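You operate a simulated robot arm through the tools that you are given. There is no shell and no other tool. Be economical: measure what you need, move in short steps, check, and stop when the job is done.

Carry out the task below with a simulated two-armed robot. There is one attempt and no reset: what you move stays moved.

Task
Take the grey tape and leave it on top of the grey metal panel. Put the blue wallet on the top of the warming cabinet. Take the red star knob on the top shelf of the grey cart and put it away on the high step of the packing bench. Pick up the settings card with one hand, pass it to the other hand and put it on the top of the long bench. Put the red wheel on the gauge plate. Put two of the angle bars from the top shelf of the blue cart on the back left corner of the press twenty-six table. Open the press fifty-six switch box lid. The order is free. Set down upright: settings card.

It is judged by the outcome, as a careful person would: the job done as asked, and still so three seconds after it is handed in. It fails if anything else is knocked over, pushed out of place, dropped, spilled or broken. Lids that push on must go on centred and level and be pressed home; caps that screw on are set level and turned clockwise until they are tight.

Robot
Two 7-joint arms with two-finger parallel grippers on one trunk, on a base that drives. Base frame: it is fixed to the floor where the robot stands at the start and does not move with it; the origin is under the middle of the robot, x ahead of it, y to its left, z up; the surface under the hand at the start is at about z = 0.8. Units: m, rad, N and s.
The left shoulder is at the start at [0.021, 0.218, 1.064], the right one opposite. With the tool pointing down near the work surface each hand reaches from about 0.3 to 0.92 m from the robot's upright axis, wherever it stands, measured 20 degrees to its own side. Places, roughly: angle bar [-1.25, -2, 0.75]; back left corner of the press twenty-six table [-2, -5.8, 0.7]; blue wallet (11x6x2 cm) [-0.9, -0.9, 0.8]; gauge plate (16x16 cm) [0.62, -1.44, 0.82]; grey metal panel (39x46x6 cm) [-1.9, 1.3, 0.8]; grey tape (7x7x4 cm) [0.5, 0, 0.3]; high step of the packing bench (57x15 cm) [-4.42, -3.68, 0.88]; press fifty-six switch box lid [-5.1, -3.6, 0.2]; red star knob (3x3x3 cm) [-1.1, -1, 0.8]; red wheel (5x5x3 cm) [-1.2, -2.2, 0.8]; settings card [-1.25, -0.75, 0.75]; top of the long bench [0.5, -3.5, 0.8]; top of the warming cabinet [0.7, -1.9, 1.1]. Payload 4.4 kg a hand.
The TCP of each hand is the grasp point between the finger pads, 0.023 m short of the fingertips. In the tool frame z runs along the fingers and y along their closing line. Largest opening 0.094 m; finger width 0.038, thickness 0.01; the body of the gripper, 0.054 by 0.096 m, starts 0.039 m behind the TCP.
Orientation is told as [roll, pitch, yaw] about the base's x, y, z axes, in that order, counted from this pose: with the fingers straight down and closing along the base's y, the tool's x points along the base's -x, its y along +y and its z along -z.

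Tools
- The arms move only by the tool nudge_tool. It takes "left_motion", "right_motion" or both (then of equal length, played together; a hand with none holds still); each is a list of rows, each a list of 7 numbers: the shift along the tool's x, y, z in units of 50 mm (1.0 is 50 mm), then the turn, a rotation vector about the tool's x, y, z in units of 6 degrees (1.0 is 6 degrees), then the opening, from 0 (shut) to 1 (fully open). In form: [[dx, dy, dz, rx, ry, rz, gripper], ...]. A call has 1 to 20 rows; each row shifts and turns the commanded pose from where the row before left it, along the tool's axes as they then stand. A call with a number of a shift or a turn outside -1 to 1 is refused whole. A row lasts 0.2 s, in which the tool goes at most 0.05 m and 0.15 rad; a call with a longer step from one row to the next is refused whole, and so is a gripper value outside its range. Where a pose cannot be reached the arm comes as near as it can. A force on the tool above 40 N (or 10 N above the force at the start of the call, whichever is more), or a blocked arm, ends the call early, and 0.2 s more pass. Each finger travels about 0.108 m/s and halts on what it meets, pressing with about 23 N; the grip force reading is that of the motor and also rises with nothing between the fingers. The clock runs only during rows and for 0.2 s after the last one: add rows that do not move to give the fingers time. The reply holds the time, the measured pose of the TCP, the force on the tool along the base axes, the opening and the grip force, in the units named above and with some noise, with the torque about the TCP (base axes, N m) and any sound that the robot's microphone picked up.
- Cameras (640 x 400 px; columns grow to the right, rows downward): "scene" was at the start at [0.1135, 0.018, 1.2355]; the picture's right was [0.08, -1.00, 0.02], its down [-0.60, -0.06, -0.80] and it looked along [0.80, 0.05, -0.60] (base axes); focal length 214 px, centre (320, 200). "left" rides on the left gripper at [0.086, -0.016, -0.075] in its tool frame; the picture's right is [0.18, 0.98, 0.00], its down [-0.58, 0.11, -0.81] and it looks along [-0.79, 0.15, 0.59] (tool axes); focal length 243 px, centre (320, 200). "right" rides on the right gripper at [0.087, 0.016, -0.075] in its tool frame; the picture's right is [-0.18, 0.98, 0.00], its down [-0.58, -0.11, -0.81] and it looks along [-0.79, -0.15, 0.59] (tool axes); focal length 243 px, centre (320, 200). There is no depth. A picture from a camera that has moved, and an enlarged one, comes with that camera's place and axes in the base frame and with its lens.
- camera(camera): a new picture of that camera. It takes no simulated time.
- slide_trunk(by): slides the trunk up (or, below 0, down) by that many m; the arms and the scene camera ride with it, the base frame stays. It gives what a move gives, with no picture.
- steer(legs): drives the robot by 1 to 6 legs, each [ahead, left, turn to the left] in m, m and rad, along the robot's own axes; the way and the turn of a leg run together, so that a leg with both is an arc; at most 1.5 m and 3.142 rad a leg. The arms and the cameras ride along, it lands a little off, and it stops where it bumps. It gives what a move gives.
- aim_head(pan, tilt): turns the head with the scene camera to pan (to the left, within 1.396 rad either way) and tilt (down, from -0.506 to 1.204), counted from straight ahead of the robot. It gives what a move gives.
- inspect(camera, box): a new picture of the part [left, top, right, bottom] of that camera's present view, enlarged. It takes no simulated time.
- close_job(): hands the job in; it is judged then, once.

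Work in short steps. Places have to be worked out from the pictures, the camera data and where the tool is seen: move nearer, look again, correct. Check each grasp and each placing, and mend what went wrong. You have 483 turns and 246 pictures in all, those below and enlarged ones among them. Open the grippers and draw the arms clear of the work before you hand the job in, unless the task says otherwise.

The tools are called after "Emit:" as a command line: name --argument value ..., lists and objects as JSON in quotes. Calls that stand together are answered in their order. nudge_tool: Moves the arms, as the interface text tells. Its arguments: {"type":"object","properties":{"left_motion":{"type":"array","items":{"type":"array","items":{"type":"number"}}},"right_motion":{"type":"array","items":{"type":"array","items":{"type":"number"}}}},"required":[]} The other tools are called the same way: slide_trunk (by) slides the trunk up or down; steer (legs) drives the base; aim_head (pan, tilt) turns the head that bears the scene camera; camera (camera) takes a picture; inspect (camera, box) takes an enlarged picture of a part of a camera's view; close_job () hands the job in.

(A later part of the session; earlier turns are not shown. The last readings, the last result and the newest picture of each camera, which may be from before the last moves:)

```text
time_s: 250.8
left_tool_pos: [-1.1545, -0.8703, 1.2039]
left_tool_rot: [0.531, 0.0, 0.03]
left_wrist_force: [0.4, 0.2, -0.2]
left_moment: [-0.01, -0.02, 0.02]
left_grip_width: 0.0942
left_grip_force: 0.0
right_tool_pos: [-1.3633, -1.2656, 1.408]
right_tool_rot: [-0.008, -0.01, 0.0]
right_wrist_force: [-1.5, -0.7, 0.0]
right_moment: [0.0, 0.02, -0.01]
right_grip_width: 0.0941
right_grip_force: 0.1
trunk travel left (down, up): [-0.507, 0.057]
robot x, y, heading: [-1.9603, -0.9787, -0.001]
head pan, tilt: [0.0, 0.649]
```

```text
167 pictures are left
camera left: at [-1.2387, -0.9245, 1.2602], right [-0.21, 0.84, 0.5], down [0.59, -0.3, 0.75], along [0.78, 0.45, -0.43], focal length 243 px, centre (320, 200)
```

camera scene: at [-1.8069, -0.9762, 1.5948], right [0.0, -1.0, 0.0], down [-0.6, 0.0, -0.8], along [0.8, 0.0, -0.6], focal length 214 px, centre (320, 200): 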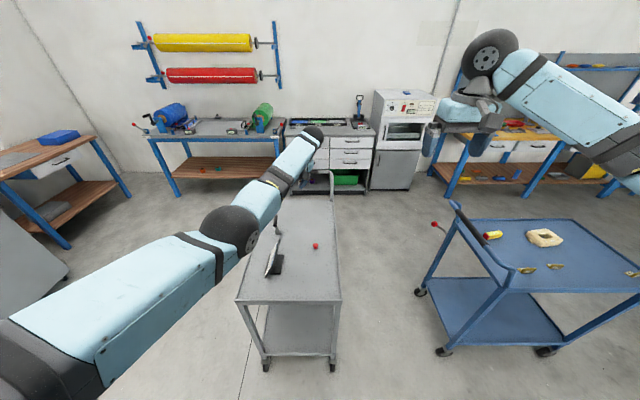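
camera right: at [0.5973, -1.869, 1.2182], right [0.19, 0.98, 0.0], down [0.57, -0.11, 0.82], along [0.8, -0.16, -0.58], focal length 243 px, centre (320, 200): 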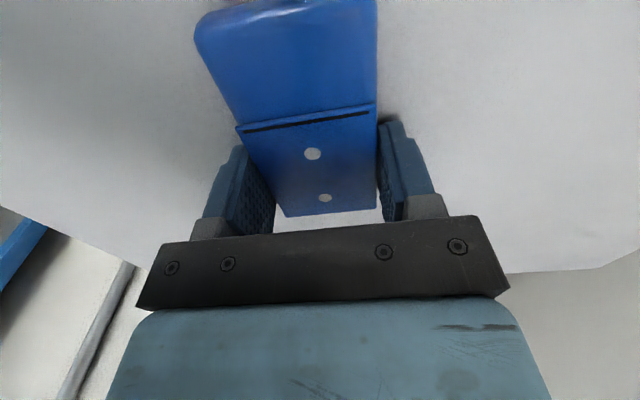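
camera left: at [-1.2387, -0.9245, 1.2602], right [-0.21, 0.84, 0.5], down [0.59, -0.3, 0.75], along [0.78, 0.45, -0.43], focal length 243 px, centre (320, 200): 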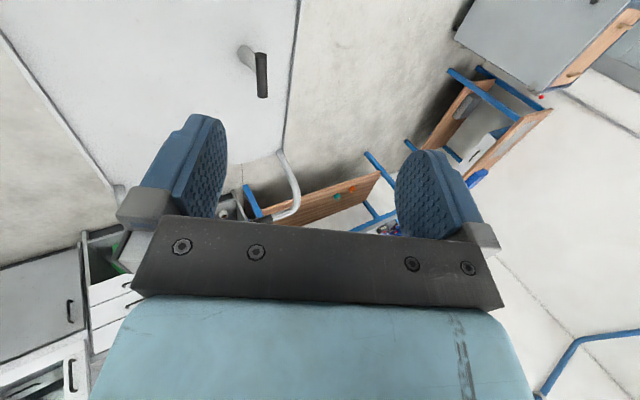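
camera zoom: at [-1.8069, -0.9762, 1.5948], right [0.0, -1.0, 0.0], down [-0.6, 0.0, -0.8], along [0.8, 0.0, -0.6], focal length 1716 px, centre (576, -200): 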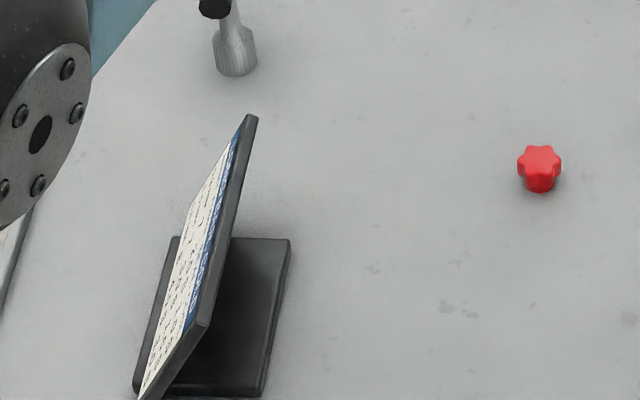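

Card geometry is clear: lean ≈0.50 rad, top edge (y −0.791, z 0.869), foot x −1.26..−1.157. Approach to 12 cm short along the plate line.

Emit:
nudge_tool --left_motion '[[0.04, -0.32, 0.75, 0.3, 0, 0.3, 1], [0.04, -0.32, 0.75, 0, 0, 0, 1], [0.04, -0.32, 0.75, 0, 0, 0, 1], [0.04, -0.32, 0.75, 0, 0, 0, 1], [0.04, -0.32, 0.75, 0, 0, 0, 1], [0.04, -0.32, 0.75, 0, 0, 0, 1]]'

Emit:
camera --camera "scene"

Emit:
camera --camera "left"

```text
time_s: 252.2
left_tool_pos: [-1.1843, -0.8425, 0.9865]
left_tool_rot: [0.497, 0.013, 0.005]
left_wrist_force: [0.3, 0.1, 1.2]
left_moment: [-0.07, 0.04, 0.03]
left_grip_width: 0.0937
left_grip_force: 0.1
left hand out of reach, approached as far as the arm can: row 5, 6
right_tool_pos: [-1.3616, -1.2664, 1.4061]
right_tool_rot: [-0.007, -0.01, 0.0]
right_wrist_force: [0.3, 1.2, 0.9]
right_moment: [0.0, 0.02, 0.01]
right_grip_width: 0.094
right_grip_force: 0.1
trunk travel left (down, up): [-0.507, 0.057]
robot x, y, heading: [-1.9598, -0.9762, 0.002]
head pan, tilt: [0.0, 0.649]
```

```text
166 pictures are left
camera scene: at [-1.8065, -0.9757, 1.5947], right [0.0, -1.0, 0.0], down [-0.6, 0.0, -0.8], along [0.8, 0.0, -0.6], focal length 214 px, centre (320, 200)
```

scene: 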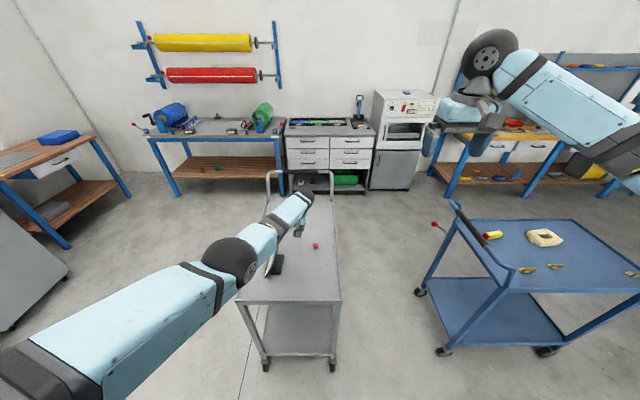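

```text
165 pictures are left
camera left: at [-1.2698, -0.8928, 1.0447], right [-0.18, 0.86, 0.47], down [0.59, -0.29, 0.75], along [0.79, 0.41, -0.46], focal length 243 px, centre (320, 200)
```

left: 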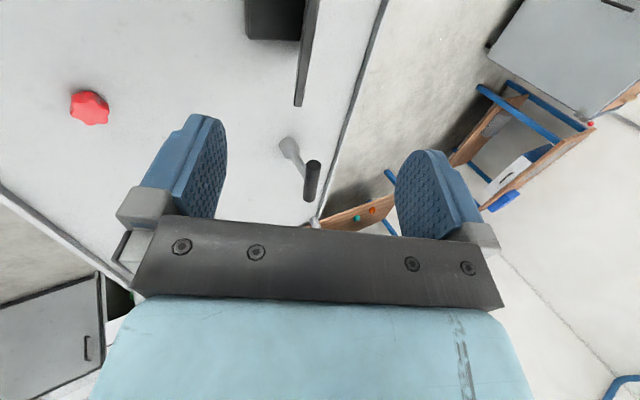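

Arm nearly stretched because the trunk is high. Withdraw along the fingers and lower the trunk 0.22.

Emit:
nudge_tool --left_motion '[[0, -0.1, -0.9, 0, 0, 0, 1], [0, -0.1, -0.9, 0, 0, 0, 1], [0, -0.1, -0.9, 0, 0, 0, 1], [0, 0, -0.9, 0, 0, 0, 1], [0, 0, -0.9, 0, 0, 0, 1]]'

Emit:
slide_trunk --by -0.22

```text
time_s: 253.4
left_tool_pos: [-1.1889, -0.9683, 1.1786]
left_tool_rot: [0.498, 0.013, 0.004]
left_wrist_force: [-0.7, 0.6, 0.2]
left_moment: [-0.01, -0.03, 0.01]
left_grip_width: 0.0942
left_grip_force: 0.1
right_tool_pos: [-1.365, -1.2666, 1.4054]
right_tool_rot: [-0.005, -0.011, 0.0]
right_wrist_force: [-0.5, -0.1, 0.1]
right_moment: [0.02, 0.04, -0.01]
right_grip_width: 0.0943
right_grip_force: 0.0
trunk travel left (down, up): [-0.507, 0.057]
robot x, y, heading: [-1.9602, -0.977, -0.001]
head pan, tilt: [0.0, 0.649]
```

```text
time_s: 255.8
left_tool_pos: [-1.1886, -0.966, 0.9596]
left_tool_rot: [0.497, 0.013, 0.004]
left_wrist_force: [1.1, -0.3, -0.3]
left_moment: [0.04, 0.0, -0.05]
left_grip_width: 0.0939
left_grip_force: 0.1
right_tool_pos: [-1.3638, -1.2653, 1.1866]
right_tool_rot: [-0.008, -0.013, 0.001]
right_wrist_force: [-0.1, -0.7, 0.4]
right_moment: [0.01, 0.0, 0.05]
right_grip_width: 0.0942
right_grip_force: 0.0
trunk travel left (down, up): [-0.287, 0.277]
robot x, y, heading: [-1.9608, -0.9742, -0.002]
head pan, tilt: [0.0, 0.649]
```

Emit:
nudge_tool --left_motion '[[-0.14, 0.73, 0.52, 0, 0, 0, 1], [-0.14, 0.73, 0.52, 0, 0, 0, 1], [-0.14, 0.73, 0.52, 0, 0, 0, 1]]'

Emit:
camera --camera "left"

Emit:
inspect --camera "scene" --box '[240, 150, 368, 230]'

```text
time_s: 256.6
left_tool_pos: [-1.168, -0.8327, 0.9393]
left_tool_rot: [0.497, 0.015, 0.001]
left_wrist_force: [-0.3, 0.6, 0.6]
left_moment: [0.0, -0.01, -0.01]
left_grip_width: 0.094
left_grip_force: 0.2
right_tool_pos: [-1.3635, -1.264, 1.1869]
right_tool_rot: [-0.008, -0.009, -0.001]
right_wrist_force: [0.0, 0.5, 0.1]
right_moment: [0.01, 0.03, -0.01]
right_grip_width: 0.0942
right_grip_force: 0.1
trunk travel left (down, up): [-0.287, 0.277]
robot x, y, heading: [-1.9569, -0.9763, -0.005]
head pan, tilt: [0.0, 0.649]
```

```text
164 pictures are left
camera left: at [-1.2535, -0.8826, 0.999], right [-0.18, 0.86, 0.47], down [0.59, -0.29, 0.75], along [0.78, 0.41, -0.46], focal length 243 px, centre (320, 200)
```

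left: 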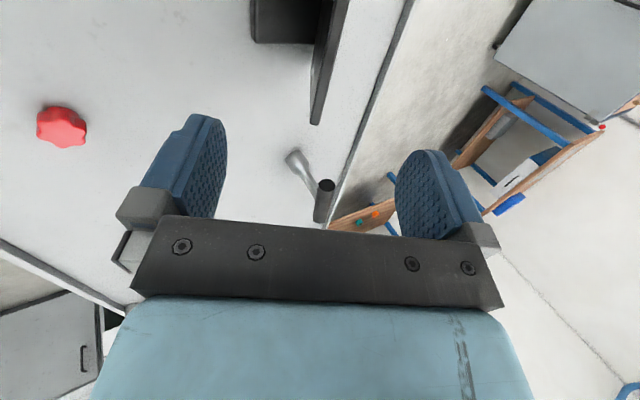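

```text
5.00 times, centred on (304, 190) of scene
camera zoom: at [-1.8065, -0.9742, 1.3747], right [0.0, -1.0, 0.0], down [-0.6, 0.0, -0.8], along [0.8, 0.0, -0.6], focal length 1072 px, centre (400, 250)
```

zoom: 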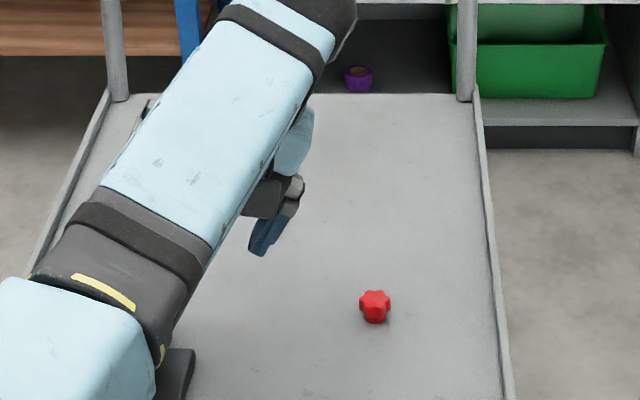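

Prediction of the card corner matches the view. Advance along the plate by 95 mm.

Emit:
nudge_tool --left_motion '[[0, 0.03, 0.63, 0, 0, 0, 1], [0, 0.03, 0.63, 0, 0, 0, 1], [0, 0, 0.63, 0, 0, 0, 1], [0, 0, 0, 0, 0, 0, 1]]'

Emit:
camera --camera "left"

```text
time_s: 257.6
left_tool_pos: [-1.1676, -0.7839, 0.861]
left_tool_rot: [0.497, 0.014, 0.001]
left_wrist_force: [0.0, 0.0, 0.2]
left_moment: [-0.07, 0.02, -0.02]
left_grip_width: 0.0942
left_grip_force: 0.0
right_tool_pos: [-1.3628, -1.2668, 1.1871]
right_tool_rot: [-0.007, -0.011, -0.002]
right_wrist_force: [0.2, -0.8, -0.6]
right_moment: [-0.03, 0.0, 0.01]
right_grip_width: 0.0942
right_grip_force: 0.1
trunk travel left (down, up): [-0.287, 0.277]
robot x, y, heading: [-1.9606, -0.978, -0.001]
head pan, tilt: [0.0, 0.649]
```

```text
162 pictures are left
camera left: at [-1.2535, -0.8356, 0.9193], right [-0.18, 0.86, 0.47], down [0.59, -0.29, 0.75], along [0.79, 0.41, -0.46], focal length 243 px, centre (320, 200)
```

left: 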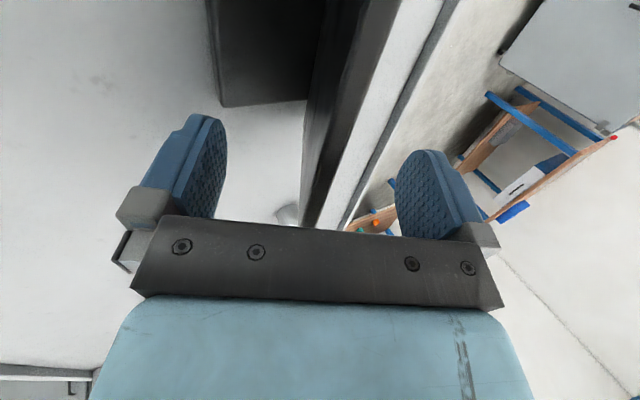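

Plate is midway between the pads. Close.

Emit:
nudge_tool --left_motion '[[0, 0, 0, 0, 0, 0, 0.6], [0, 0, 0, 0, 0, 0, 0.3], [0, 0, 0, 0, 0, 0, 0.15], [0, 0, 0, 0, 0, 0, 0], [0, 0, 0, 0, 0, 0, 0]]'

Emit:
camera --camera "left"

```text
time_s: 258.8
left_tool_pos: [-1.1671, -0.7851, 0.8597]
left_tool_rot: [0.498, 0.014, 0.003]
left_wrist_force: [1.0, -1.0, 0.1]
left_moment: [-0.07, -0.09, 0.03]
left_grip_width: 0.0078
left_grip_force: 22.8
right_tool_pos: [-1.3626, -1.2658, 1.1872]
right_tool_rot: [-0.006, -0.013, -0.001]
right_wrist_force: [0.2, -0.1, 0.1]
right_moment: [0.01, -0.01, -0.01]
right_grip_width: 0.0941
right_grip_force: 0.1
trunk travel left (down, up): [-0.287, 0.277]
robot x, y, heading: [-1.9621, -0.9802, -0.001]
head pan, tilt: [0.0, 0.649]
```

```text
161 pictures are left
camera left: at [-1.2533, -0.8356, 0.9192], right [-0.18, 0.86, 0.47], down [0.59, -0.29, 0.75], along [0.79, 0.41, -0.46], focal length 243 px, centre (320, 200)
```

left: 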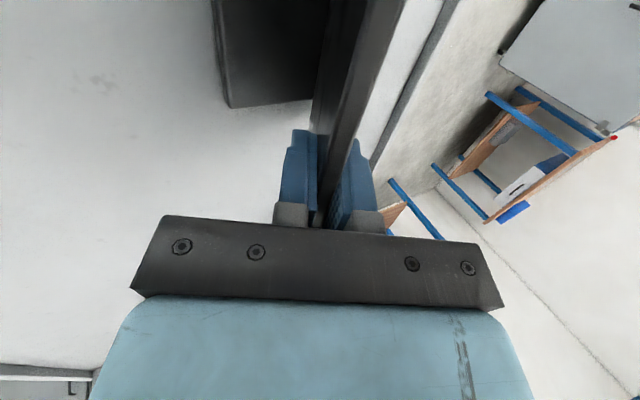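

Card gripped (8 mm plate). Lift straight up.

Emit:
nudge_tool --left_motion '[[0, 0.2, -0.4, 0, 0, 0, 0], [0, 0.43, -0.79, 0, 0, 0, 0], [0, 0.43, -0.79, 0, 0, 0, 0], [0, 0.43, -0.79, 0, 0, 0, 0], [0, 0.43, -0.79, 0, 0, 0, 0], [0, 0.43, -0.79, 0, 0, 0, 0]]'

Emit:
camera --camera "scene"

Emit:
camera --camera "left"

```text
time_s: 260.2
left_tool_pos: [-1.1626, -0.7859, 1.1091]
left_tool_rot: [0.497, 0.014, 0.002]
left_wrist_force: [1.0, -0.1, -1.9]
left_moment: [0.02, -0.05, 0.0]
left_grip_width: 0.008
left_grip_force: 22.4
right_tool_pos: [-1.3641, -1.2664, 1.1878]
right_tool_rot: [-0.008, -0.013, 0.001]
right_wrist_force: [-0.7, -0.4, 0.0]
right_moment: [-0.03, -0.01, -0.01]
right_grip_width: 0.0941
right_grip_force: 0.0
trunk travel left (down, up): [-0.287, 0.277]
robot x, y, heading: [-1.9576, -0.9736, 0.001]
head pan, tilt: [0.0, 0.649]
```

```text
160 pictures are left
camera scene: at [-1.8077, -0.9759, 1.3748], right [0.0, -1.0, 0.0], down [-0.6, 0.0, -0.8], along [0.8, 0.0, -0.6], focal length 214 px, centre (320, 200)
```

scene: 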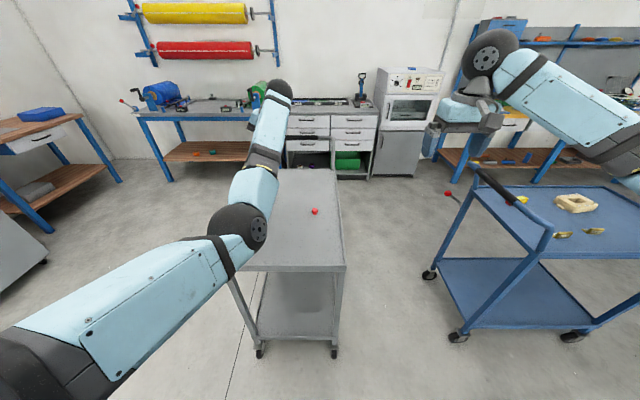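

```text
159 pictures are left
camera left: at [-1.2494, -0.8367, 1.1673], right [-0.18, 0.86, 0.47], down [0.59, -0.29, 0.75], along [0.78, 0.41, -0.46], focal length 243 px, centre (320, 200)
```

left: 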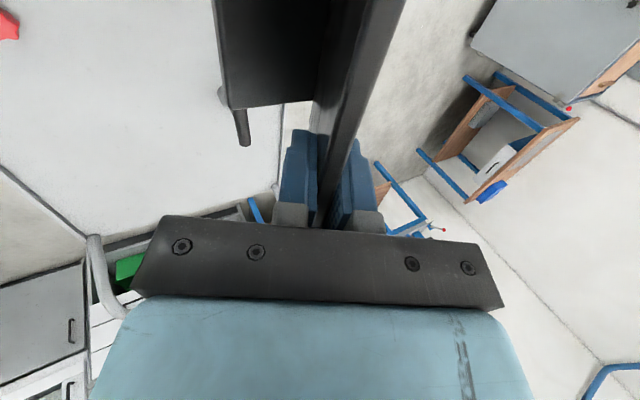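

Card is up. The left forearm shades the free end, so I'll roll the hand level and yaw it so the free end of the card points toward the right hand.

Emit:
nudge_tool --left_motion '[[0, 0, -0.3, 0.95, 0, 0, 0], [0, 0, -0.3, 0.95, 0, 0, 0], [0, 0, -0.3, 0.95, 0, 0, 0], [0, 0, -0.3, 0.95, 0, 0, 0], [0, 0, 0, 0.95, 0, 0, 0], [0, 0, 0, 0, 0, -1, 0], [0, 0, 0, 0, 0, -1, 0], [0, 0, 0, 0, 0, -1, 0], [0, 0, 0, 0, 0, -1, 0], [0, 0, 0, 0, 0, -1, 0], [0, 0, 0, 0, 0, -1, 0], [0, 0, 0, 0, 0, -1, 0], [0, 0, 0, 0, 0, -1, 0], [0, 0, 0, 0, 0, -1, 0]]'

Emit:
camera --camera "scene"

```text
time_s: 263.2
left_tool_pos: [-1.1556, -0.805, 1.1631]
left_tool_rot: [0.013, 0.007, 0.948]
left_wrist_force: [0.6, -1.1, -1.7]
left_moment: [0.09, -0.05, 0.0]
left_grip_width: 0.0077
left_grip_force: 23.4
left hand out of reach, approached as far as the arm can: row 3, 4
right_tool_pos: [-1.3634, -1.2661, 1.1855]
right_tool_rot: [-0.008, -0.01, -0.001]
right_wrist_force: [-0.5, -0.1, -0.2]
right_moment: [0.04, 0.04, 0.02]
right_grip_width: 0.0941
right_grip_force: 0.0
trunk travel left (down, up): [-0.287, 0.277]
robot x, y, heading: [-1.959, -0.979, 0.003]
head pan, tilt: [0.0, 0.649]
```

```text
158 pictures are left
camera scene: at [-1.8068, -0.9757, 1.3748], right [0.0, -1.0, 0.0], down [-0.6, 0.0, -0.8], along [0.8, 0.0, -0.6], focal length 214 px, centre (320, 200)
```

scene: 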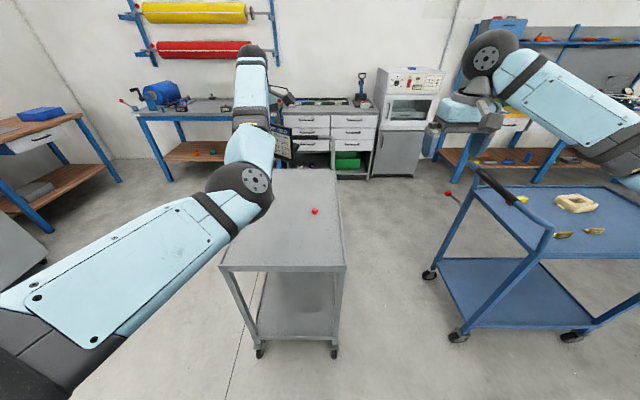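

Works. Shift the card to straight ahead so both arms share the reach.

Emit:
nudge_tool --left_motion '[[0.7, -0.5, 0, 0, 0, 0, 0], [0.7, -0.5, 0, 0, 0, 0, 0], [0.7, -0.5, 0, 0, 0, 0, 0], [0.2, -0.14, 0, 0, 0, 0, 0]]'

Emit:
nudge_tool --right_motion '[[0, 0, -0.5, 0, 0, -1, 1], [0, 0, -0.5, 0, 0, -1, 1], [0, 0, -0.5, 0, 0, -1, 1], [0, 0, -0.5, 0, 0, -1, 1], [0, 0, 0, 0, 0, -1, 1], [0, 0, 0, 0, 0, -1, 1], [0, 0, 0, 0, 0, -1, 1], [0, 0, 0, 0, 0, -1, 1], [0, 0, 0, 0, 0, -1, 1], [0, 0, 0, 0, -1, 0, 1], [0, 0, 0, 0, -1, 0, 1], [0, 0, 0, 0, -1, 0, 1], [0, 0, 0, 0, -1, 0, 1], [0, 0, 0, 0, -1, 0, 1], [0, 0, 0, 0, -0.7, 0, 1]]'

Emit:
camera --camera "scene"

```text
time_s: 264.2
left_tool_pos: [-1.1514, -0.9473, 1.1611]
left_tool_rot: [0.013, 0.009, 0.945]
left_wrist_force: [0.0, 0.7, -2.0]
left_moment: [0.09, 0.0, 0.02]
left_grip_width: 0.008
left_grip_force: 23.7
left hand out of reach, approached as far as the arm can: row 1
right_tool_pos: [-1.363, -1.2663, 1.1866]
right_tool_rot: [-0.006, -0.01, 0.001]
right_wrist_force: [-0.6, 0.3, -0.5]
right_moment: [0.01, 0.02, 0.02]
right_grip_width: 0.094
right_grip_force: 0.0
trunk travel left (down, up): [-0.287, 0.277]
robot x, y, heading: [-1.9588, -0.9769, 0.004]
head pan, tilt: [0.0, 0.649]
```

```text
time_s: 267.4
left_tool_pos: [-1.1514, -0.9488, 1.1607]
left_tool_rot: [0.014, 0.008, 0.945]
left_wrist_force: [1.0, 0.0, -2.1]
left_moment: [0.05, -0.03, 0.02]
left_grip_width: 0.0075
left_grip_force: 22.7
right_tool_pos: [-1.3651, -1.2658, 1.2862]
right_tool_rot: [-0.016, -0.599, 0.953]
right_wrist_force: [1.1, -0.6, -0.5]
right_moment: [0.0, -0.02, 0.0]
right_grip_width: 0.0937
right_grip_force: 0.1
trunk travel left (down, up): [-0.287, 0.277]
robot x, y, heading: [-1.9598, -0.9756, 0.001]
head pan, tilt: [0.0, 0.649]
```

```text
157 pictures are left
camera scene: at [-1.8068, -0.976, 1.3748], right [0.0, -1.0, 0.0], down [-0.6, 0.0, -0.8], along [0.8, 0.0, -0.6], focal length 214 px, centre (320, 200)
```

scene: 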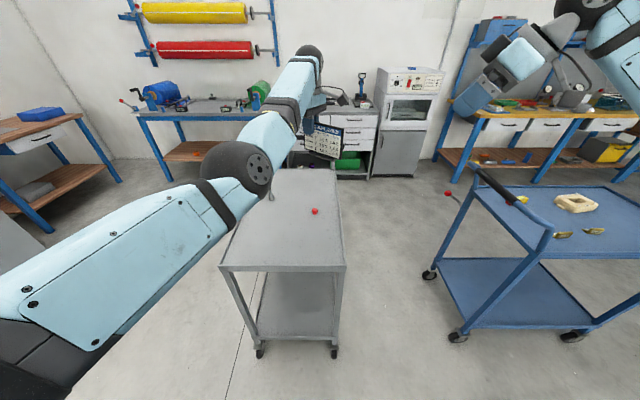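

Both orientations are right. Move the right hand to 15 cm short of the card's free corner.

Emit:
nudge_tool --right_motion '[[-0.66, 0.045, 0.52, 0, 0, 0, 1], [-0.66, 0.045, 0.52, 0, 0, 0, 1], [-0.66, 0.045, 0.52, 0, 0, 0, 1], [-0.66, 0.045, 0.52, 0, 0, 0, 1], [-0.66, 0.045, 0.52, 0, 0, 0, 1]]'

Emit:
camera --camera "right"

Emit:
camera --camera "scene"

```text
time_s: 268.6
left_tool_pos: [-1.1504, -0.9465, 1.1604]
left_tool_rot: [0.013, 0.01, 0.946]
left_wrist_force: [-0.1, 0.5, -1.9]
left_moment: [0.07, -0.02, 0.01]
left_grip_width: 0.0076
left_grip_force: 23.0
right_tool_pos: [-1.2493, -1.0871, 1.2701]
right_tool_rot: [-0.017, -0.598, 0.952]
right_wrist_force: [0.3, 0.1, 0.0]
right_moment: [0.0, 0.02, -0.02]
right_grip_width: 0.0941
right_grip_force: 0.0
trunk travel left (down, up): [-0.287, 0.277]
robot x, y, heading: [-1.9599, -0.9781, -0.001]
head pan, tilt: [0.0, 0.649]
```

```text
156 pictures are left
camera right: at [-1.3288, -1.1698, 1.2853], right [-0.71, 0.7, 0.09], down [0.09, -0.03, 1.0], along [0.7, 0.71, -0.04], focal length 243 px, centre (320, 200)
```

right: 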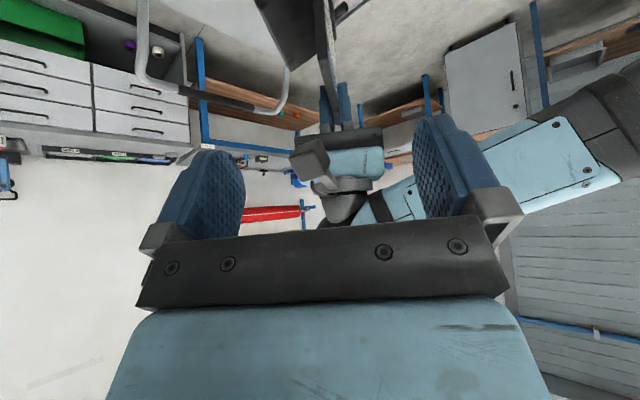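

```text
155 pictures are left
camera scene: at [-1.8062, -0.974, 1.3747], right [0.0, -1.0, 0.0], down [-0.61, 0.0, -0.8], along [0.8, 0.0, -0.61], focal length 214 px, centre (320, 200)
```

scene: 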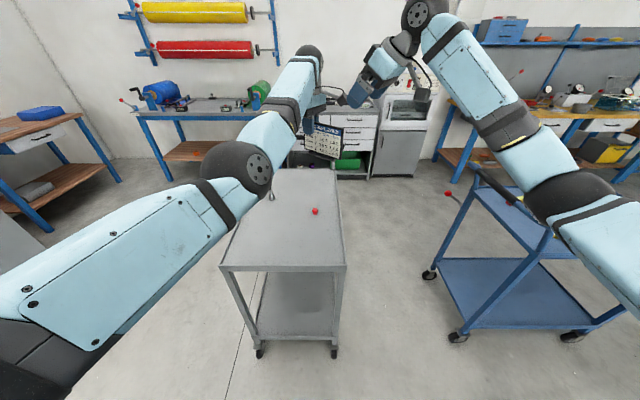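

Plate is centred between the open right fingers. Advance 0.148 m along the fingers.

Emit:
nudge_tool --right_motion '[[0, 0, 0.7, 0, 0, 0, 1], [0, 0, 0.7, 0, 0, 0, 1], [0, 0, 0.7, 0, 0, 0, 1]]'

Emit:
camera --camera "right"

Emit:
inspect --camera "scene" --box '[260, 50, 420, 150]'

```text
time_s: 269.4
left_tool_pos: [-1.1488, -0.9433, 1.1569]
left_tool_rot: [0.016, 0.008, 0.951]
left_wrist_force: [25.2, 16.0, -20.2]
left_moment: [0.22, 1.25, 1.36]
left_grip_width: 0.0079
left_grip_force: 23.1
right_tool_pos: [-1.2156, -1.0429, 1.186]
right_tool_rot: [-0.019, -0.602, 0.954]
right_wrist_force: [-24.4, -16.2, 18.2]
right_moment: [1.12, -1.84, 0.01]
right_grip_width: 0.094
right_grip_force: 0.1
trunk travel left (down, up): [-0.287, 0.277]
robot x, y, heading: [-1.9631, -0.9804, 0.002]
head pan, tilt: [0.0, 0.649]
```

```text
154 pictures are left
camera right: at [-1.2954, -1.1248, 1.1998], right [-0.71, 0.7, 0.09], down [0.09, -0.04, 1.0], along [0.7, 0.71, -0.04], focal length 243 px, centre (320, 200)
```

right: 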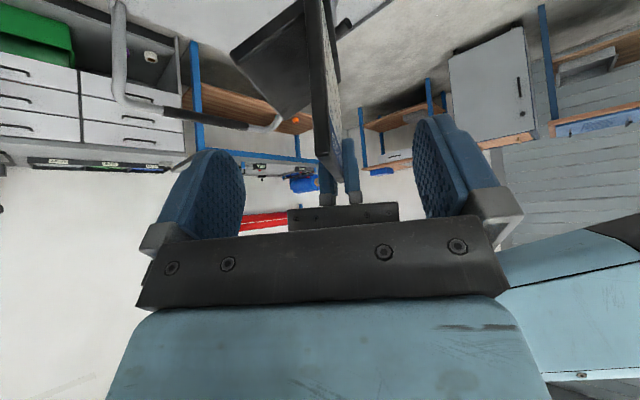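

```text
4.00 times, centred on (340, 100) of scene
camera zoom: at [-1.806, -0.9751, 1.3747], right [0.0, -1.0, 0.0], down [-0.61, 0.0, -0.8], along [0.8, 0.0, -0.61], focal length 858 px, centre (240, 600)
```

zoom: 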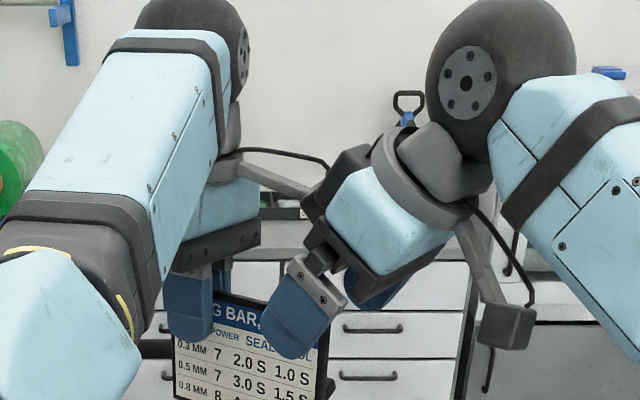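

The right gripper touched the left hand's camera arm. Back off, pitch to −0.9 and come in lower along the card's free edge.

Emit:
nudge_tool --right_motion '[[0, 0, -0.8, 0, 0, 0, 1], [0, 0, -0.8, 0, 0, 0, 1], [0, 0, -0.6, 0, 0, 0, 1], [0, 0, 0, 0, -0.95, 0, 0.55], [0, 0, 0, 0, -0.95, 0, 0.55], [0, 0, 0, 0, -0.95, 0, 0.55]]'

Emit:
camera --camera "right"

```text
time_s: 270.8
left_tool_pos: [-1.1513, -0.9474, 1.1593]
left_tool_rot: [0.013, 0.01, 0.944]
left_wrist_force: [0.0, -0.2, -1.3]
left_moment: [0.07, -0.02, -0.02]
left_grip_width: 0.0078
left_grip_force: 22.8
right_tool_pos: [-1.2535, -1.0928, 1.2747]
right_tool_rot: [-0.02, -0.9, 0.959]
right_wrist_force: [-1.0, 0.8, 0.6]
right_moment: [0.0, 0.01, 0.01]
right_grip_width: 0.0518
right_grip_force: 0.0
trunk travel left (down, up): [-0.287, 0.277]
robot x, y, heading: [-1.9585, -0.9783, -0.002]
head pan, tilt: [0.0, 0.649]
```

```text
152 pictures are left
camera right: at [-1.3311, -1.1746, 1.2555], right [-0.73, 0.67, 0.13], down [-0.08, -0.27, 0.96], along [0.68, 0.69, 0.25], focal length 243 px, centre (320, 200)
```

right: 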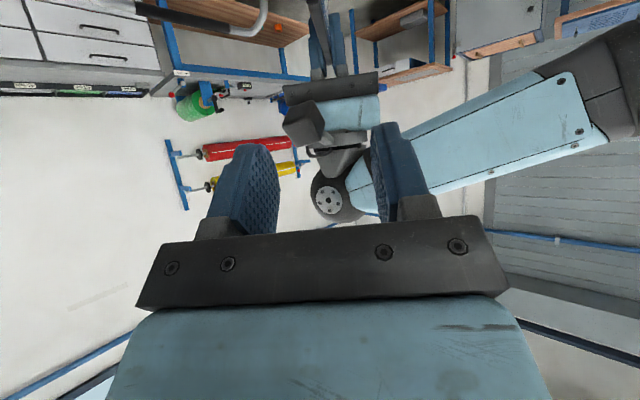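

Move down to the new pre-grasp line.

Emit:
nudge_tool --right_motion '[[0.66, 0.02, 0.08, 0, 0, 0, 0.6], [0.66, 0.02, 0.08, 0, 0, 0, 0.6], [0, 0, 0.6, 0, 0, 0, 0.6]]'

Emit:
camera --camera "right"

```text
time_s: 271.6
left_tool_pos: [-1.1506, -0.9472, 1.1607]
left_tool_rot: [0.014, 0.011, 0.946]
left_wrist_force: [0.6, -0.2, -2.1]
left_moment: [0.0, 0.0, 0.01]
left_grip_width: 0.0078
left_grip_force: 23.2
right_tool_pos: [-1.259, -1.0991, 1.1995]
right_tool_rot: [-0.02, -0.895, 0.959]
right_wrist_force: [0.4, -0.1, -0.2]
right_moment: [-0.01, 0.0, 0.02]
right_grip_width: 0.0564
right_grip_force: 0.0
trunk travel left (down, up): [-0.287, 0.277]
robot x, y, heading: [-1.9568, -0.9763, -0.004]
head pan, tilt: [0.0, 0.649]
```

```text
151 pictures are left
camera right: at [-1.3376, -1.1817, 1.1795], right [-0.73, 0.67, 0.13], down [-0.08, -0.27, 0.96], along [0.68, 0.69, 0.25], focal length 243 px, centre (320, 200)
```

right: 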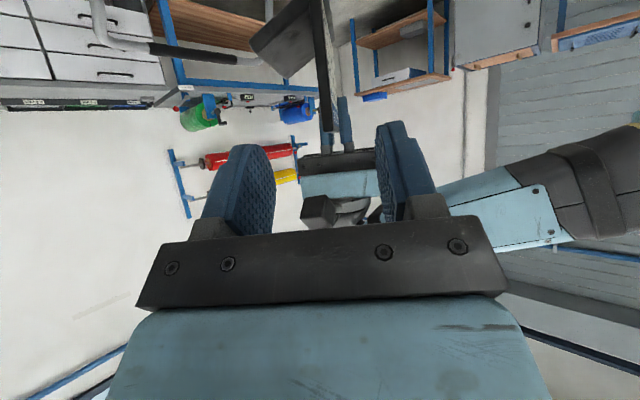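

Aligned; advance the last 0.107 m.

Emit:
nudge_tool --right_motion '[[0, 0, 0.7, 0, 0, 0, 0.6], [0, 0, 0.7, 0, 0, 0, 0.6], [0, 0, 0.74, 0, 0, 0, 0.6], [0, 0, 0, 0, 0, 0, 0.6]]'

Emit:
camera --camera "right"

Emit:
inspect --camera "scene" --box '[260, 60, 420, 160]'

```text
time_s: 272.6
left_tool_pos: [-1.1509, -0.949, 1.1611]
left_tool_rot: [0.013, 0.005, 0.944]
left_wrist_force: [0.5, 0.0, -1.3]
left_moment: [0.06, -0.02, 0.02]
left_grip_width: 0.0079
left_grip_force: 22.9
right_tool_pos: [-1.2124, -1.0326, 1.1359]
right_tool_rot: [-0.02, -0.897, 0.958]
right_wrist_force: [-0.6, 0.1, 0.3]
right_moment: [0.04, -0.02, 0.0]
right_grip_width: 0.0567
right_grip_force: 0.1
trunk travel left (down, up): [-0.287, 0.277]
robot x, y, heading: [-1.9563, -0.977, 0.009]
head pan, tilt: [0.0, 0.649]
```

```text
150 pictures are left
camera right: at [-1.2916, -1.115, 1.1151], right [-0.73, 0.67, 0.13], down [-0.08, -0.27, 0.96], along [0.68, 0.69, 0.25], focal length 243 px, centre (320, 200)
```

right: 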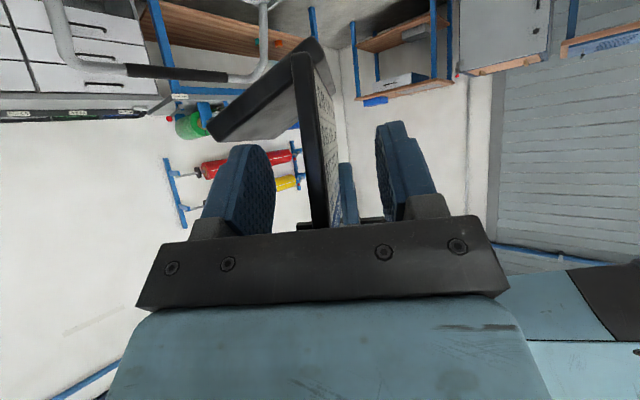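

```text
4.00 times, centred on (340, 110) of scene
camera zoom: at [-1.8073, -0.9762, 1.3748], right [0.0, -1.0, 0.0], down [-0.6, 0.0, -0.8], along [0.8, 0.0, -0.6], focal length 858 px, centre (240, 560)
```

zoom: 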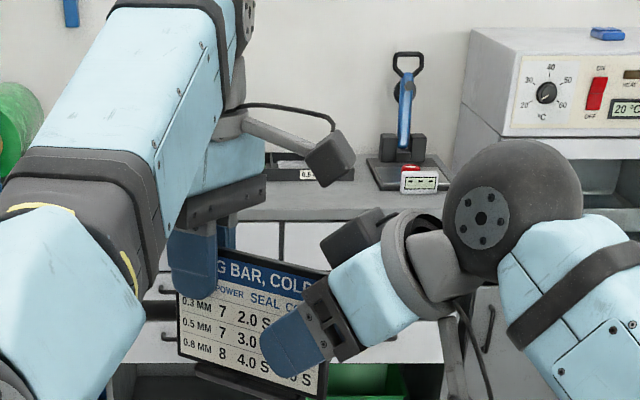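

Right fingers straddle the free end well, clear of the left camera. Close the right hand.

Emit:
nudge_tool --right_motion '[[0, 0, 0, 0, 0, 0, 0.4], [0, 0, 0, 0, 0, 0, 0.2], [0, 0, 0, 0, 0, 0, 0], [0, 0, 0, 0, 0, 0, 0], [0, 0, 0, 0, 0, 0, 0]]'

Emit:
camera --camera "right"

```text
time_s: 273.8
left_tool_pos: [-1.1501, -0.9492, 1.1603]
left_tool_rot: [0.013, 0.009, 0.945]
left_wrist_force: [-7.2, 1.3, -1.7]
left_moment: [-0.57, -0.52, -0.5]
left_grip_width: 0.0081
left_grip_force: 22.6
right_tool_pos: [-1.213, -1.0332, 1.1352]
right_tool_rot: [-0.022, -0.898, 0.958]
right_wrist_force: [7.4, -1.5, 0.3]
right_moment: [0.7, 0.65, -0.17]
right_grip_width: 0.0079
right_grip_force: 22.6
trunk travel left (down, up): [-0.287, 0.277]
robot x, y, heading: [-1.9584, -0.9772, 0.001]
head pan, tilt: [0.0, 0.649]
```

```text
148 pictures are left
camera right: at [-1.2912, -1.1151, 1.1151], right [-0.73, 0.67, 0.13], down [-0.08, -0.27, 0.96], along [0.68, 0.69, 0.25], focal length 243 px, centre (320, 200)
```

right: 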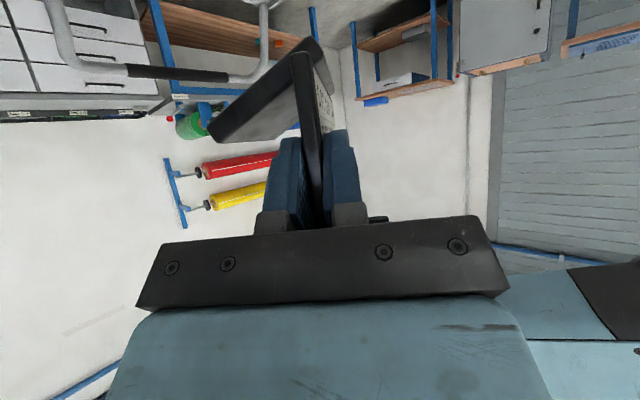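

Both hold it. Open the left hand and raise it away.

Emit:
nudge_tool --left_motion '[[0, 0, 0, 0, 0, 0, 0.3], [0, 0, 0, 0, 0, 0, 0.5], [0, 0, 0, 0, 0, 0, 0.5], [0, 0, -0.6, 0, 0, 0, 0.5], [0, 0, -0.8, 0, 0, 0, 0.5], [0, 0, -0.8, 0, 0, 0, 0.5]]'

Emit:
camera --camera "scene"

Emit:
camera --camera "right"

```text
time_s: 275.2
left_tool_pos: [-1.1619, -0.9399, 1.2696]
left_tool_rot: [0.01, 0.008, 0.943]
left_wrist_force: [0.6, -0.8, 0.8]
left_moment: [-0.04, -0.01, 0.01]
left_grip_width: 0.0471
left_grip_force: 0.0
left hand out of reach, approached as far as the arm can: row 6
right_tool_pos: [-1.2138, -1.0327, 1.1345]
right_tool_rot: [-0.022, -0.897, 0.959]
right_wrist_force: [0.5, 0.1, 0.1]
right_moment: [-0.08, 0.06, 0.0]
right_grip_width: 0.0079
right_grip_force: 22.8
trunk travel left (down, up): [-0.287, 0.277]
robot x, y, heading: [-1.9583, -0.9765, 0.001]
head pan, tilt: [0.0, 0.649]
```

```text
147 pictures are left
camera scene: at [-1.8076, -0.9757, 1.3748], right [0.0, -1.0, 0.0], down [-0.6, 0.0, -0.8], along [0.8, 0.0, -0.6], focal length 214 px, centre (320, 200)
```

scene: 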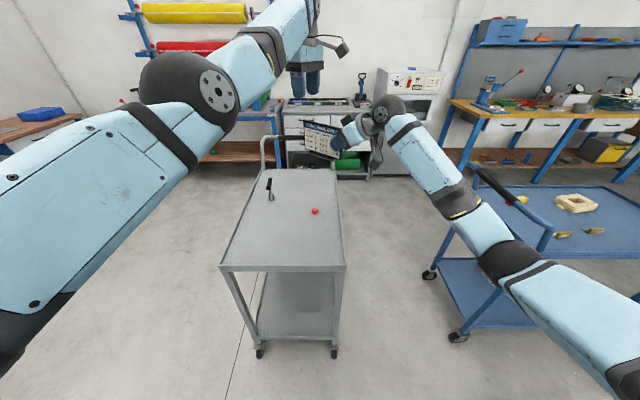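

```text
146 pictures are left
camera right: at [-1.292, -1.1149, 1.1156], right [-0.73, 0.67, 0.13], down [-0.08, -0.27, 0.96], along [0.68, 0.69, 0.25], focal length 243 px, centre (320, 200)
```

right: 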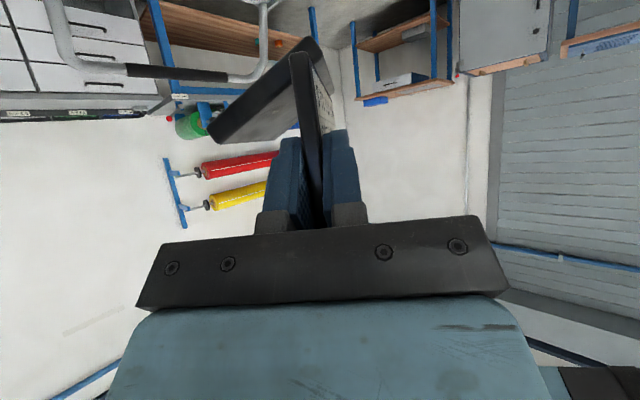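

Handover done: the right hand holds the card alone. Move the right hand away to the right, and swing the left hand left and unwind its yaw.

Emit:
nudge_tool --left_motion '[[-0.8, 0.55, 0, 0, 0, 0, 0.7], [-0.8, 0.55, 0, 0, 0, 0, 0.7], [-0.8, 0.55, 0, 0, 0, 0, 0.7], [0, 0, 0, 0, 0, 1, 0.7], [0, 0, 0, 0, 0, 1, 0.7], [0, 0, 0, 0, 0, 1, 0.7], [0, 0, 0, 0, 0, 1, 0.7], [0, 0, 0, 0, 0, 1, 0.7], [0, 0, 0, 0, 0, 1, 0.7], [0, 0, 0, 0, 0, 1, 0.7], [0, 0, 0, 0, 0, 1, 0.7], [0, 0, 0, 0, 0, 1, 0.7]]'

Emit:
nudge_tool --right_motion '[[0.43, -0.27, -0.77, 0, 0, 0, 0], [0.43, -0.27, -0.77, 0, 0, 0, 0], [0.43, -0.27, -0.77, 0, 0, 0, 0], [0.43, -0.27, -0.77, 0, 0, 0, 0], [0.43, -0.27, -0.77, 0, 0, 0, 0], [0.43, -0.27, -0.77, 0, 0, 0, 0]]'

Emit:
camera --camera "scene"

```text
time_s: 277.8
left_tool_pos: [-1.1565, -0.7926, 1.2668]
left_tool_rot: [0.0, 0.014, -0.001]
left_wrist_force: [0.0, 0.6, -0.9]
left_moment: [0.01, 0.0, -0.04]
left_grip_width: 0.0659
left_grip_force: 0.0
right_tool_pos: [-1.2134, -1.0321, 1.135]
right_tool_rot: [-0.022, -0.897, 0.96]
right_wrist_force: [-0.5, 0.1, -0.1]
right_moment: [-0.09, 0.1, -0.02]
right_grip_width: 0.0078
right_grip_force: 23.1
trunk travel left (down, up): [-0.287, 0.277]
robot x, y, heading: [-1.9603, -0.9744, -0.001]
head pan, tilt: [0.0, 0.649]
```

```text
time_s: 279.2
left_tool_pos: [-1.1575, -0.7934, 1.2671]
left_tool_rot: [0.002, 0.013, 0.001]
left_wrist_force: [0.3, -0.4, -0.2]
left_moment: [0.01, -0.01, -0.01]
left_grip_width: 0.0657
left_grip_force: 0.1
right_tool_pos: [-1.2996, -1.2958, 1.1754]
right_tool_rot: [-0.02, -0.898, 0.961]
right_wrist_force: [0.1, -0.4, -1.6]
right_moment: [-0.06, 0.05, -0.04]
right_grip_width: 0.0078
right_grip_force: 23.0
trunk travel left (down, up): [-0.287, 0.277]
robot x, y, heading: [-1.9591, -0.9759, -0.003]
head pan, tilt: [0.0, 0.649]
```

```text
145 pictures are left
camera scene: at [-1.8076, -0.977, 1.3749], right [0.0, -1.0, 0.0], down [-0.6, 0.0, -0.8], along [0.8, 0.0, -0.6], focal length 214 px, centre (320, 200)
```

scene: 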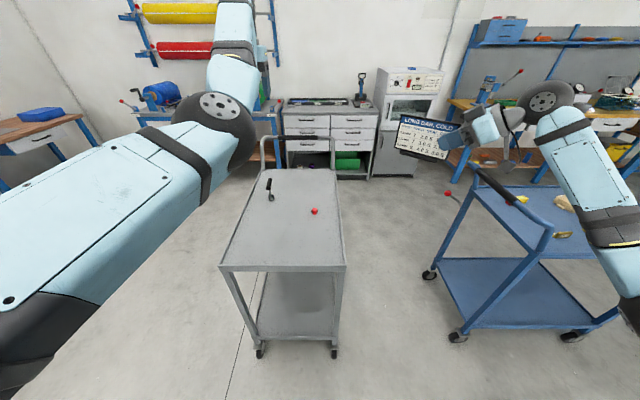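

Now the left hand goes to the knob at ≈(−1.118, −0.956).

Emit:
nudge_tool --left_motion '[[-0.1, -0.41, 0.84, 0, 0, 0, 0.7], [-0.1, -0.41, 0.84, 0, 0, 0, 0.7], [-0.1, -0.41, 0.84, 0, 0, 0, 0.7], [-0.1, -0.41, 0.84, 0, 0, 0, 0.7], [-0.1, -0.41, 0.84, 0, 0, 0, 0.7], [-0.1, -0.41, 0.84, 0, 0, 0, 0.7], [-0.1, -0.41, 0.84, 0, 0, 0, 0.7], [-0.1, -0.41, 0.84, 0, 0, 0, 0.7]]'

Emit:
camera --camera "left"

```text
time_s: 281.0
left_tool_pos: [-1.1368, -0.9438, 0.9541]
left_tool_rot: [0.0, 0.014, 0.003]
left_wrist_force: [0.0, -0.7, -0.4]
left_moment: [0.0, -0.02, -0.02]
left_grip_width: 0.0658
left_grip_force: 0.1
left hand out of reach, approached as far as the arm can: row 7, 8
right_tool_pos: [-1.2998, -1.2931, 1.1764]
right_tool_rot: [-0.021, -0.898, 0.96]
right_wrist_force: [0.0, -0.7, -2.3]
right_moment: [-0.06, 0.09, 0.03]
right_grip_width: 0.0077
right_grip_force: 22.6
trunk travel left (down, up): [-0.287, 0.277]
robot x, y, heading: [-1.9581, -0.9771, -0.0]
head pan, tilt: [0.0, 0.649]
```

```text
144 pictures are left
camera left: at [-1.2229, -0.9606, 1.0305], right [-0.19, 0.98, 0.0], down [0.59, 0.11, 0.8], along [0.78, 0.15, -0.6], focal length 243 px, centre (320, 200)
```

left: 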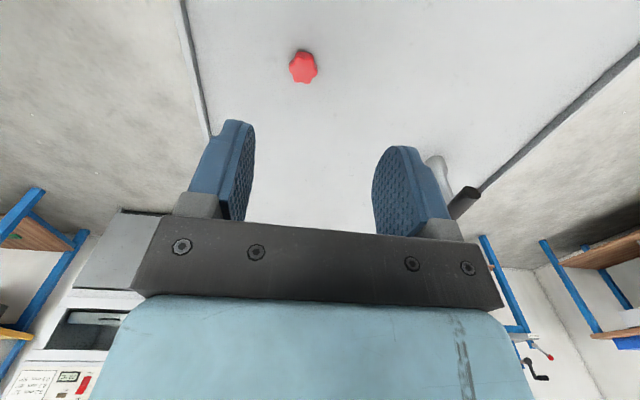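

Arm at full stretch; knob refined to (−1.119, −0.956). Drive 0.05 ahead, then lower.

Emit:
steer --legs '[[0.06, 0, 0]]'

Emit:
nudge_tool --left_motion '[[0.27, -0.08, 0.8, 0, 0, 0, 0.7], [0.27, -0.08, 0.8, 0, 0, 0, 0.7], [0.27, -0.08, 0.6, 0, 0, 0, 0.7]]'

Emit:
camera --camera "left"

```text
time_s: 281.9
left_tool_pos: [-1.0742, -0.943, 0.9544]
left_tool_rot: [-0.001, 0.017, 0.004]
left_wrist_force: [0.4, -0.5, -0.5]
left_moment: [0.02, 0.0, 0.03]
left_grip_width: 0.0656
left_grip_force: 0.0
right_tool_pos: [-1.2365, -1.2942, 1.1749]
right_tool_rot: [-0.019, -0.895, 0.957]
right_wrist_force: [0.0, 0.2, -2.0]
right_moment: [-0.04, 0.08, 0.01]
right_grip_width: 0.0078
right_grip_force: 22.7
trunk travel left (down, up): [-0.287, 0.277]
robot x, y, heading: [-1.8966, -0.9747, -0.001]
head pan, tilt: [0.0, 0.649]
```

```text
time_s: 282.8
left_tool_pos: [-1.1185, -0.9541, 0.8475]
left_tool_rot: [0.001, 0.013, 0.003]
left_wrist_force: [-0.2, -0.5, 0.2]
left_moment: [-0.03, 0.0, 0.02]
left_grip_width: 0.0656
left_grip_force: 0.1
right_tool_pos: [-1.237, -1.2941, 1.1737]
right_tool_rot: [-0.021, -0.896, 0.96]
right_wrist_force: [-0.2, 0.0, -1.2]
right_moment: [-0.07, 0.06, 0.02]
right_grip_width: 0.0078
right_grip_force: 22.9
trunk travel left (down, up): [-0.287, 0.277]
robot x, y, heading: [-1.8998, -0.9766, 0.0]
head pan, tilt: [0.0, 0.649]
```

```text
143 pictures are left
camera left: at [-1.2042, -0.9713, 0.9241], right [-0.19, 0.98, 0.0], down [0.59, 0.11, 0.8], along [0.78, 0.15, -0.6], focal length 243 px, centre (320, 200)
```

left: 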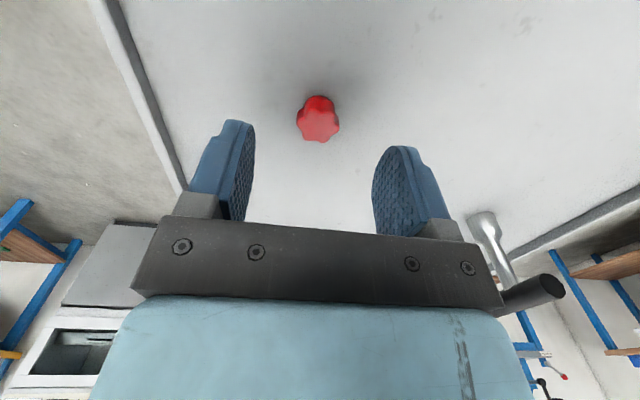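

Centred. Lower 37 mm and close.

Emit:
nudge_tool --left_motion '[[0.03, -0.03, 0.4, 0, 0, 0, 0.7], [0, 0, 0.34, 0, 0, 0, 0.7], [0, 0, 0, 0, 0, 0, 0.7], [0, 0, 0, 0, 0, 0, 0.3], [0, 0, 0, 0, 0, 0, 0.2], [0, 0, 0, 0, 0, 0, 0.2], [0, 0, 0, 0, 0, 0, 0.2]]'

Emit:
camera --camera "left"

```text
time_s: 284.4
left_tool_pos: [-1.119, -0.9568, 0.8114]
left_tool_rot: [0.0, 0.015, 0.005]
left_wrist_force: [-0.2, 0.3, 0.2]
left_moment: [0.02, 0.01, 0.07]
left_grip_width: 0.024
left_grip_force: 22.7
right_tool_pos: [-1.237, -1.2944, 1.1745]
right_tool_rot: [-0.021, -0.898, 0.96]
right_wrist_force: [-0.6, -0.2, -0.8]
right_moment: [-0.08, 0.04, 0.01]
right_grip_width: 0.0077
right_grip_force: 22.6
trunk travel left (down, up): [-0.287, 0.277]
robot x, y, heading: [-1.8972, -0.978, 0.001]
head pan, tilt: [0.0, 0.649]
```

```text
142 pictures are left
camera left: at [-1.2049, -0.9733, 0.887], right [-0.19, 0.98, 0.0], down [0.59, 0.11, 0.8], along [0.78, 0.15, -0.6], focal length 243 px, centre (320, 200)
```

left: 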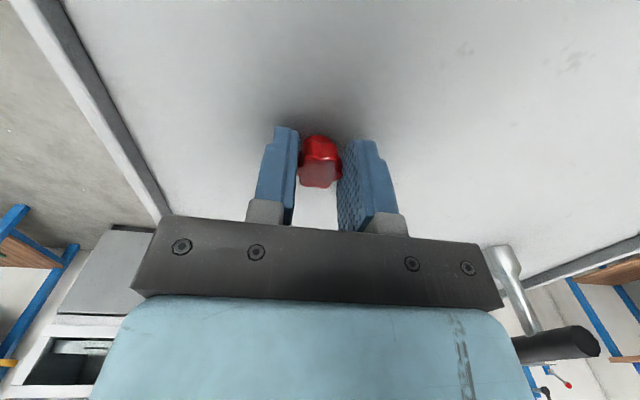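

Knob gripped. Lift.

Emit:
nudge_tool --left_motion '[[0, 0, -0.5, 0, 0, 0, 0.1], [0, 0, -0.8, 0, 0, 0, 0.1], [0, 0, -0.8, 0, 0, 0, 0.1], [0, 0, -0.8, 0, 0, 0, 0.1], [0, 0, -0.8, 0, 0, 0, 0.1], [0, 0, -0.8, 0, 0, 0, 0.1], [0, 0, -0.8, 0, 0, 0, 0.1]]'

Emit:
camera --camera "left"

```text
time_s: 285.9
left_tool_pos: [-1.1179, -0.9546, 1.0778]
left_tool_rot: [0.0, 0.015, 0.0]
left_wrist_force: [0.5, 0.0, -0.5]
left_moment: [0.03, -0.05, -0.02]
left_grip_width: 0.0242
left_grip_force: 22.8
right_tool_pos: [-1.2378, -1.2949, 1.1746]
right_tool_rot: [-0.021, -0.897, 0.959]
right_wrist_force: [0.2, 0.8, -0.8]
right_moment: [-0.03, 0.07, -0.04]
right_grip_width: 0.0074
right_grip_force: 22.7
trunk travel left (down, up): [-0.287, 0.277]
robot x, y, heading: [-1.898, -0.9775, 0.002]
head pan, tilt: [0.0, 0.649]
```

```text
141 pictures are left
camera left: at [-1.2043, -0.9718, 1.1525], right [-0.19, 0.98, 0.0], down [0.59, 0.11, 0.8], along [0.78, 0.15, -0.6], focal length 243 px, centre (320, 200)
```

left: 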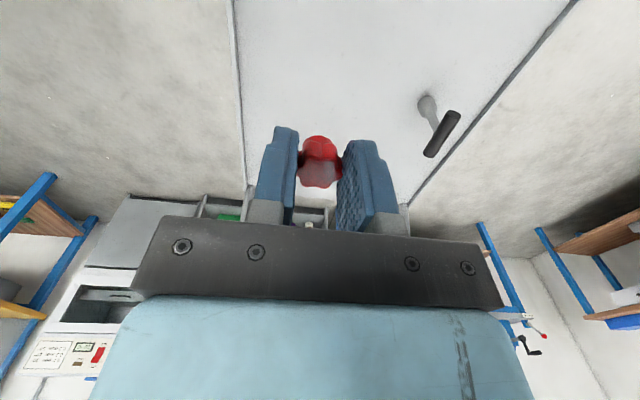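

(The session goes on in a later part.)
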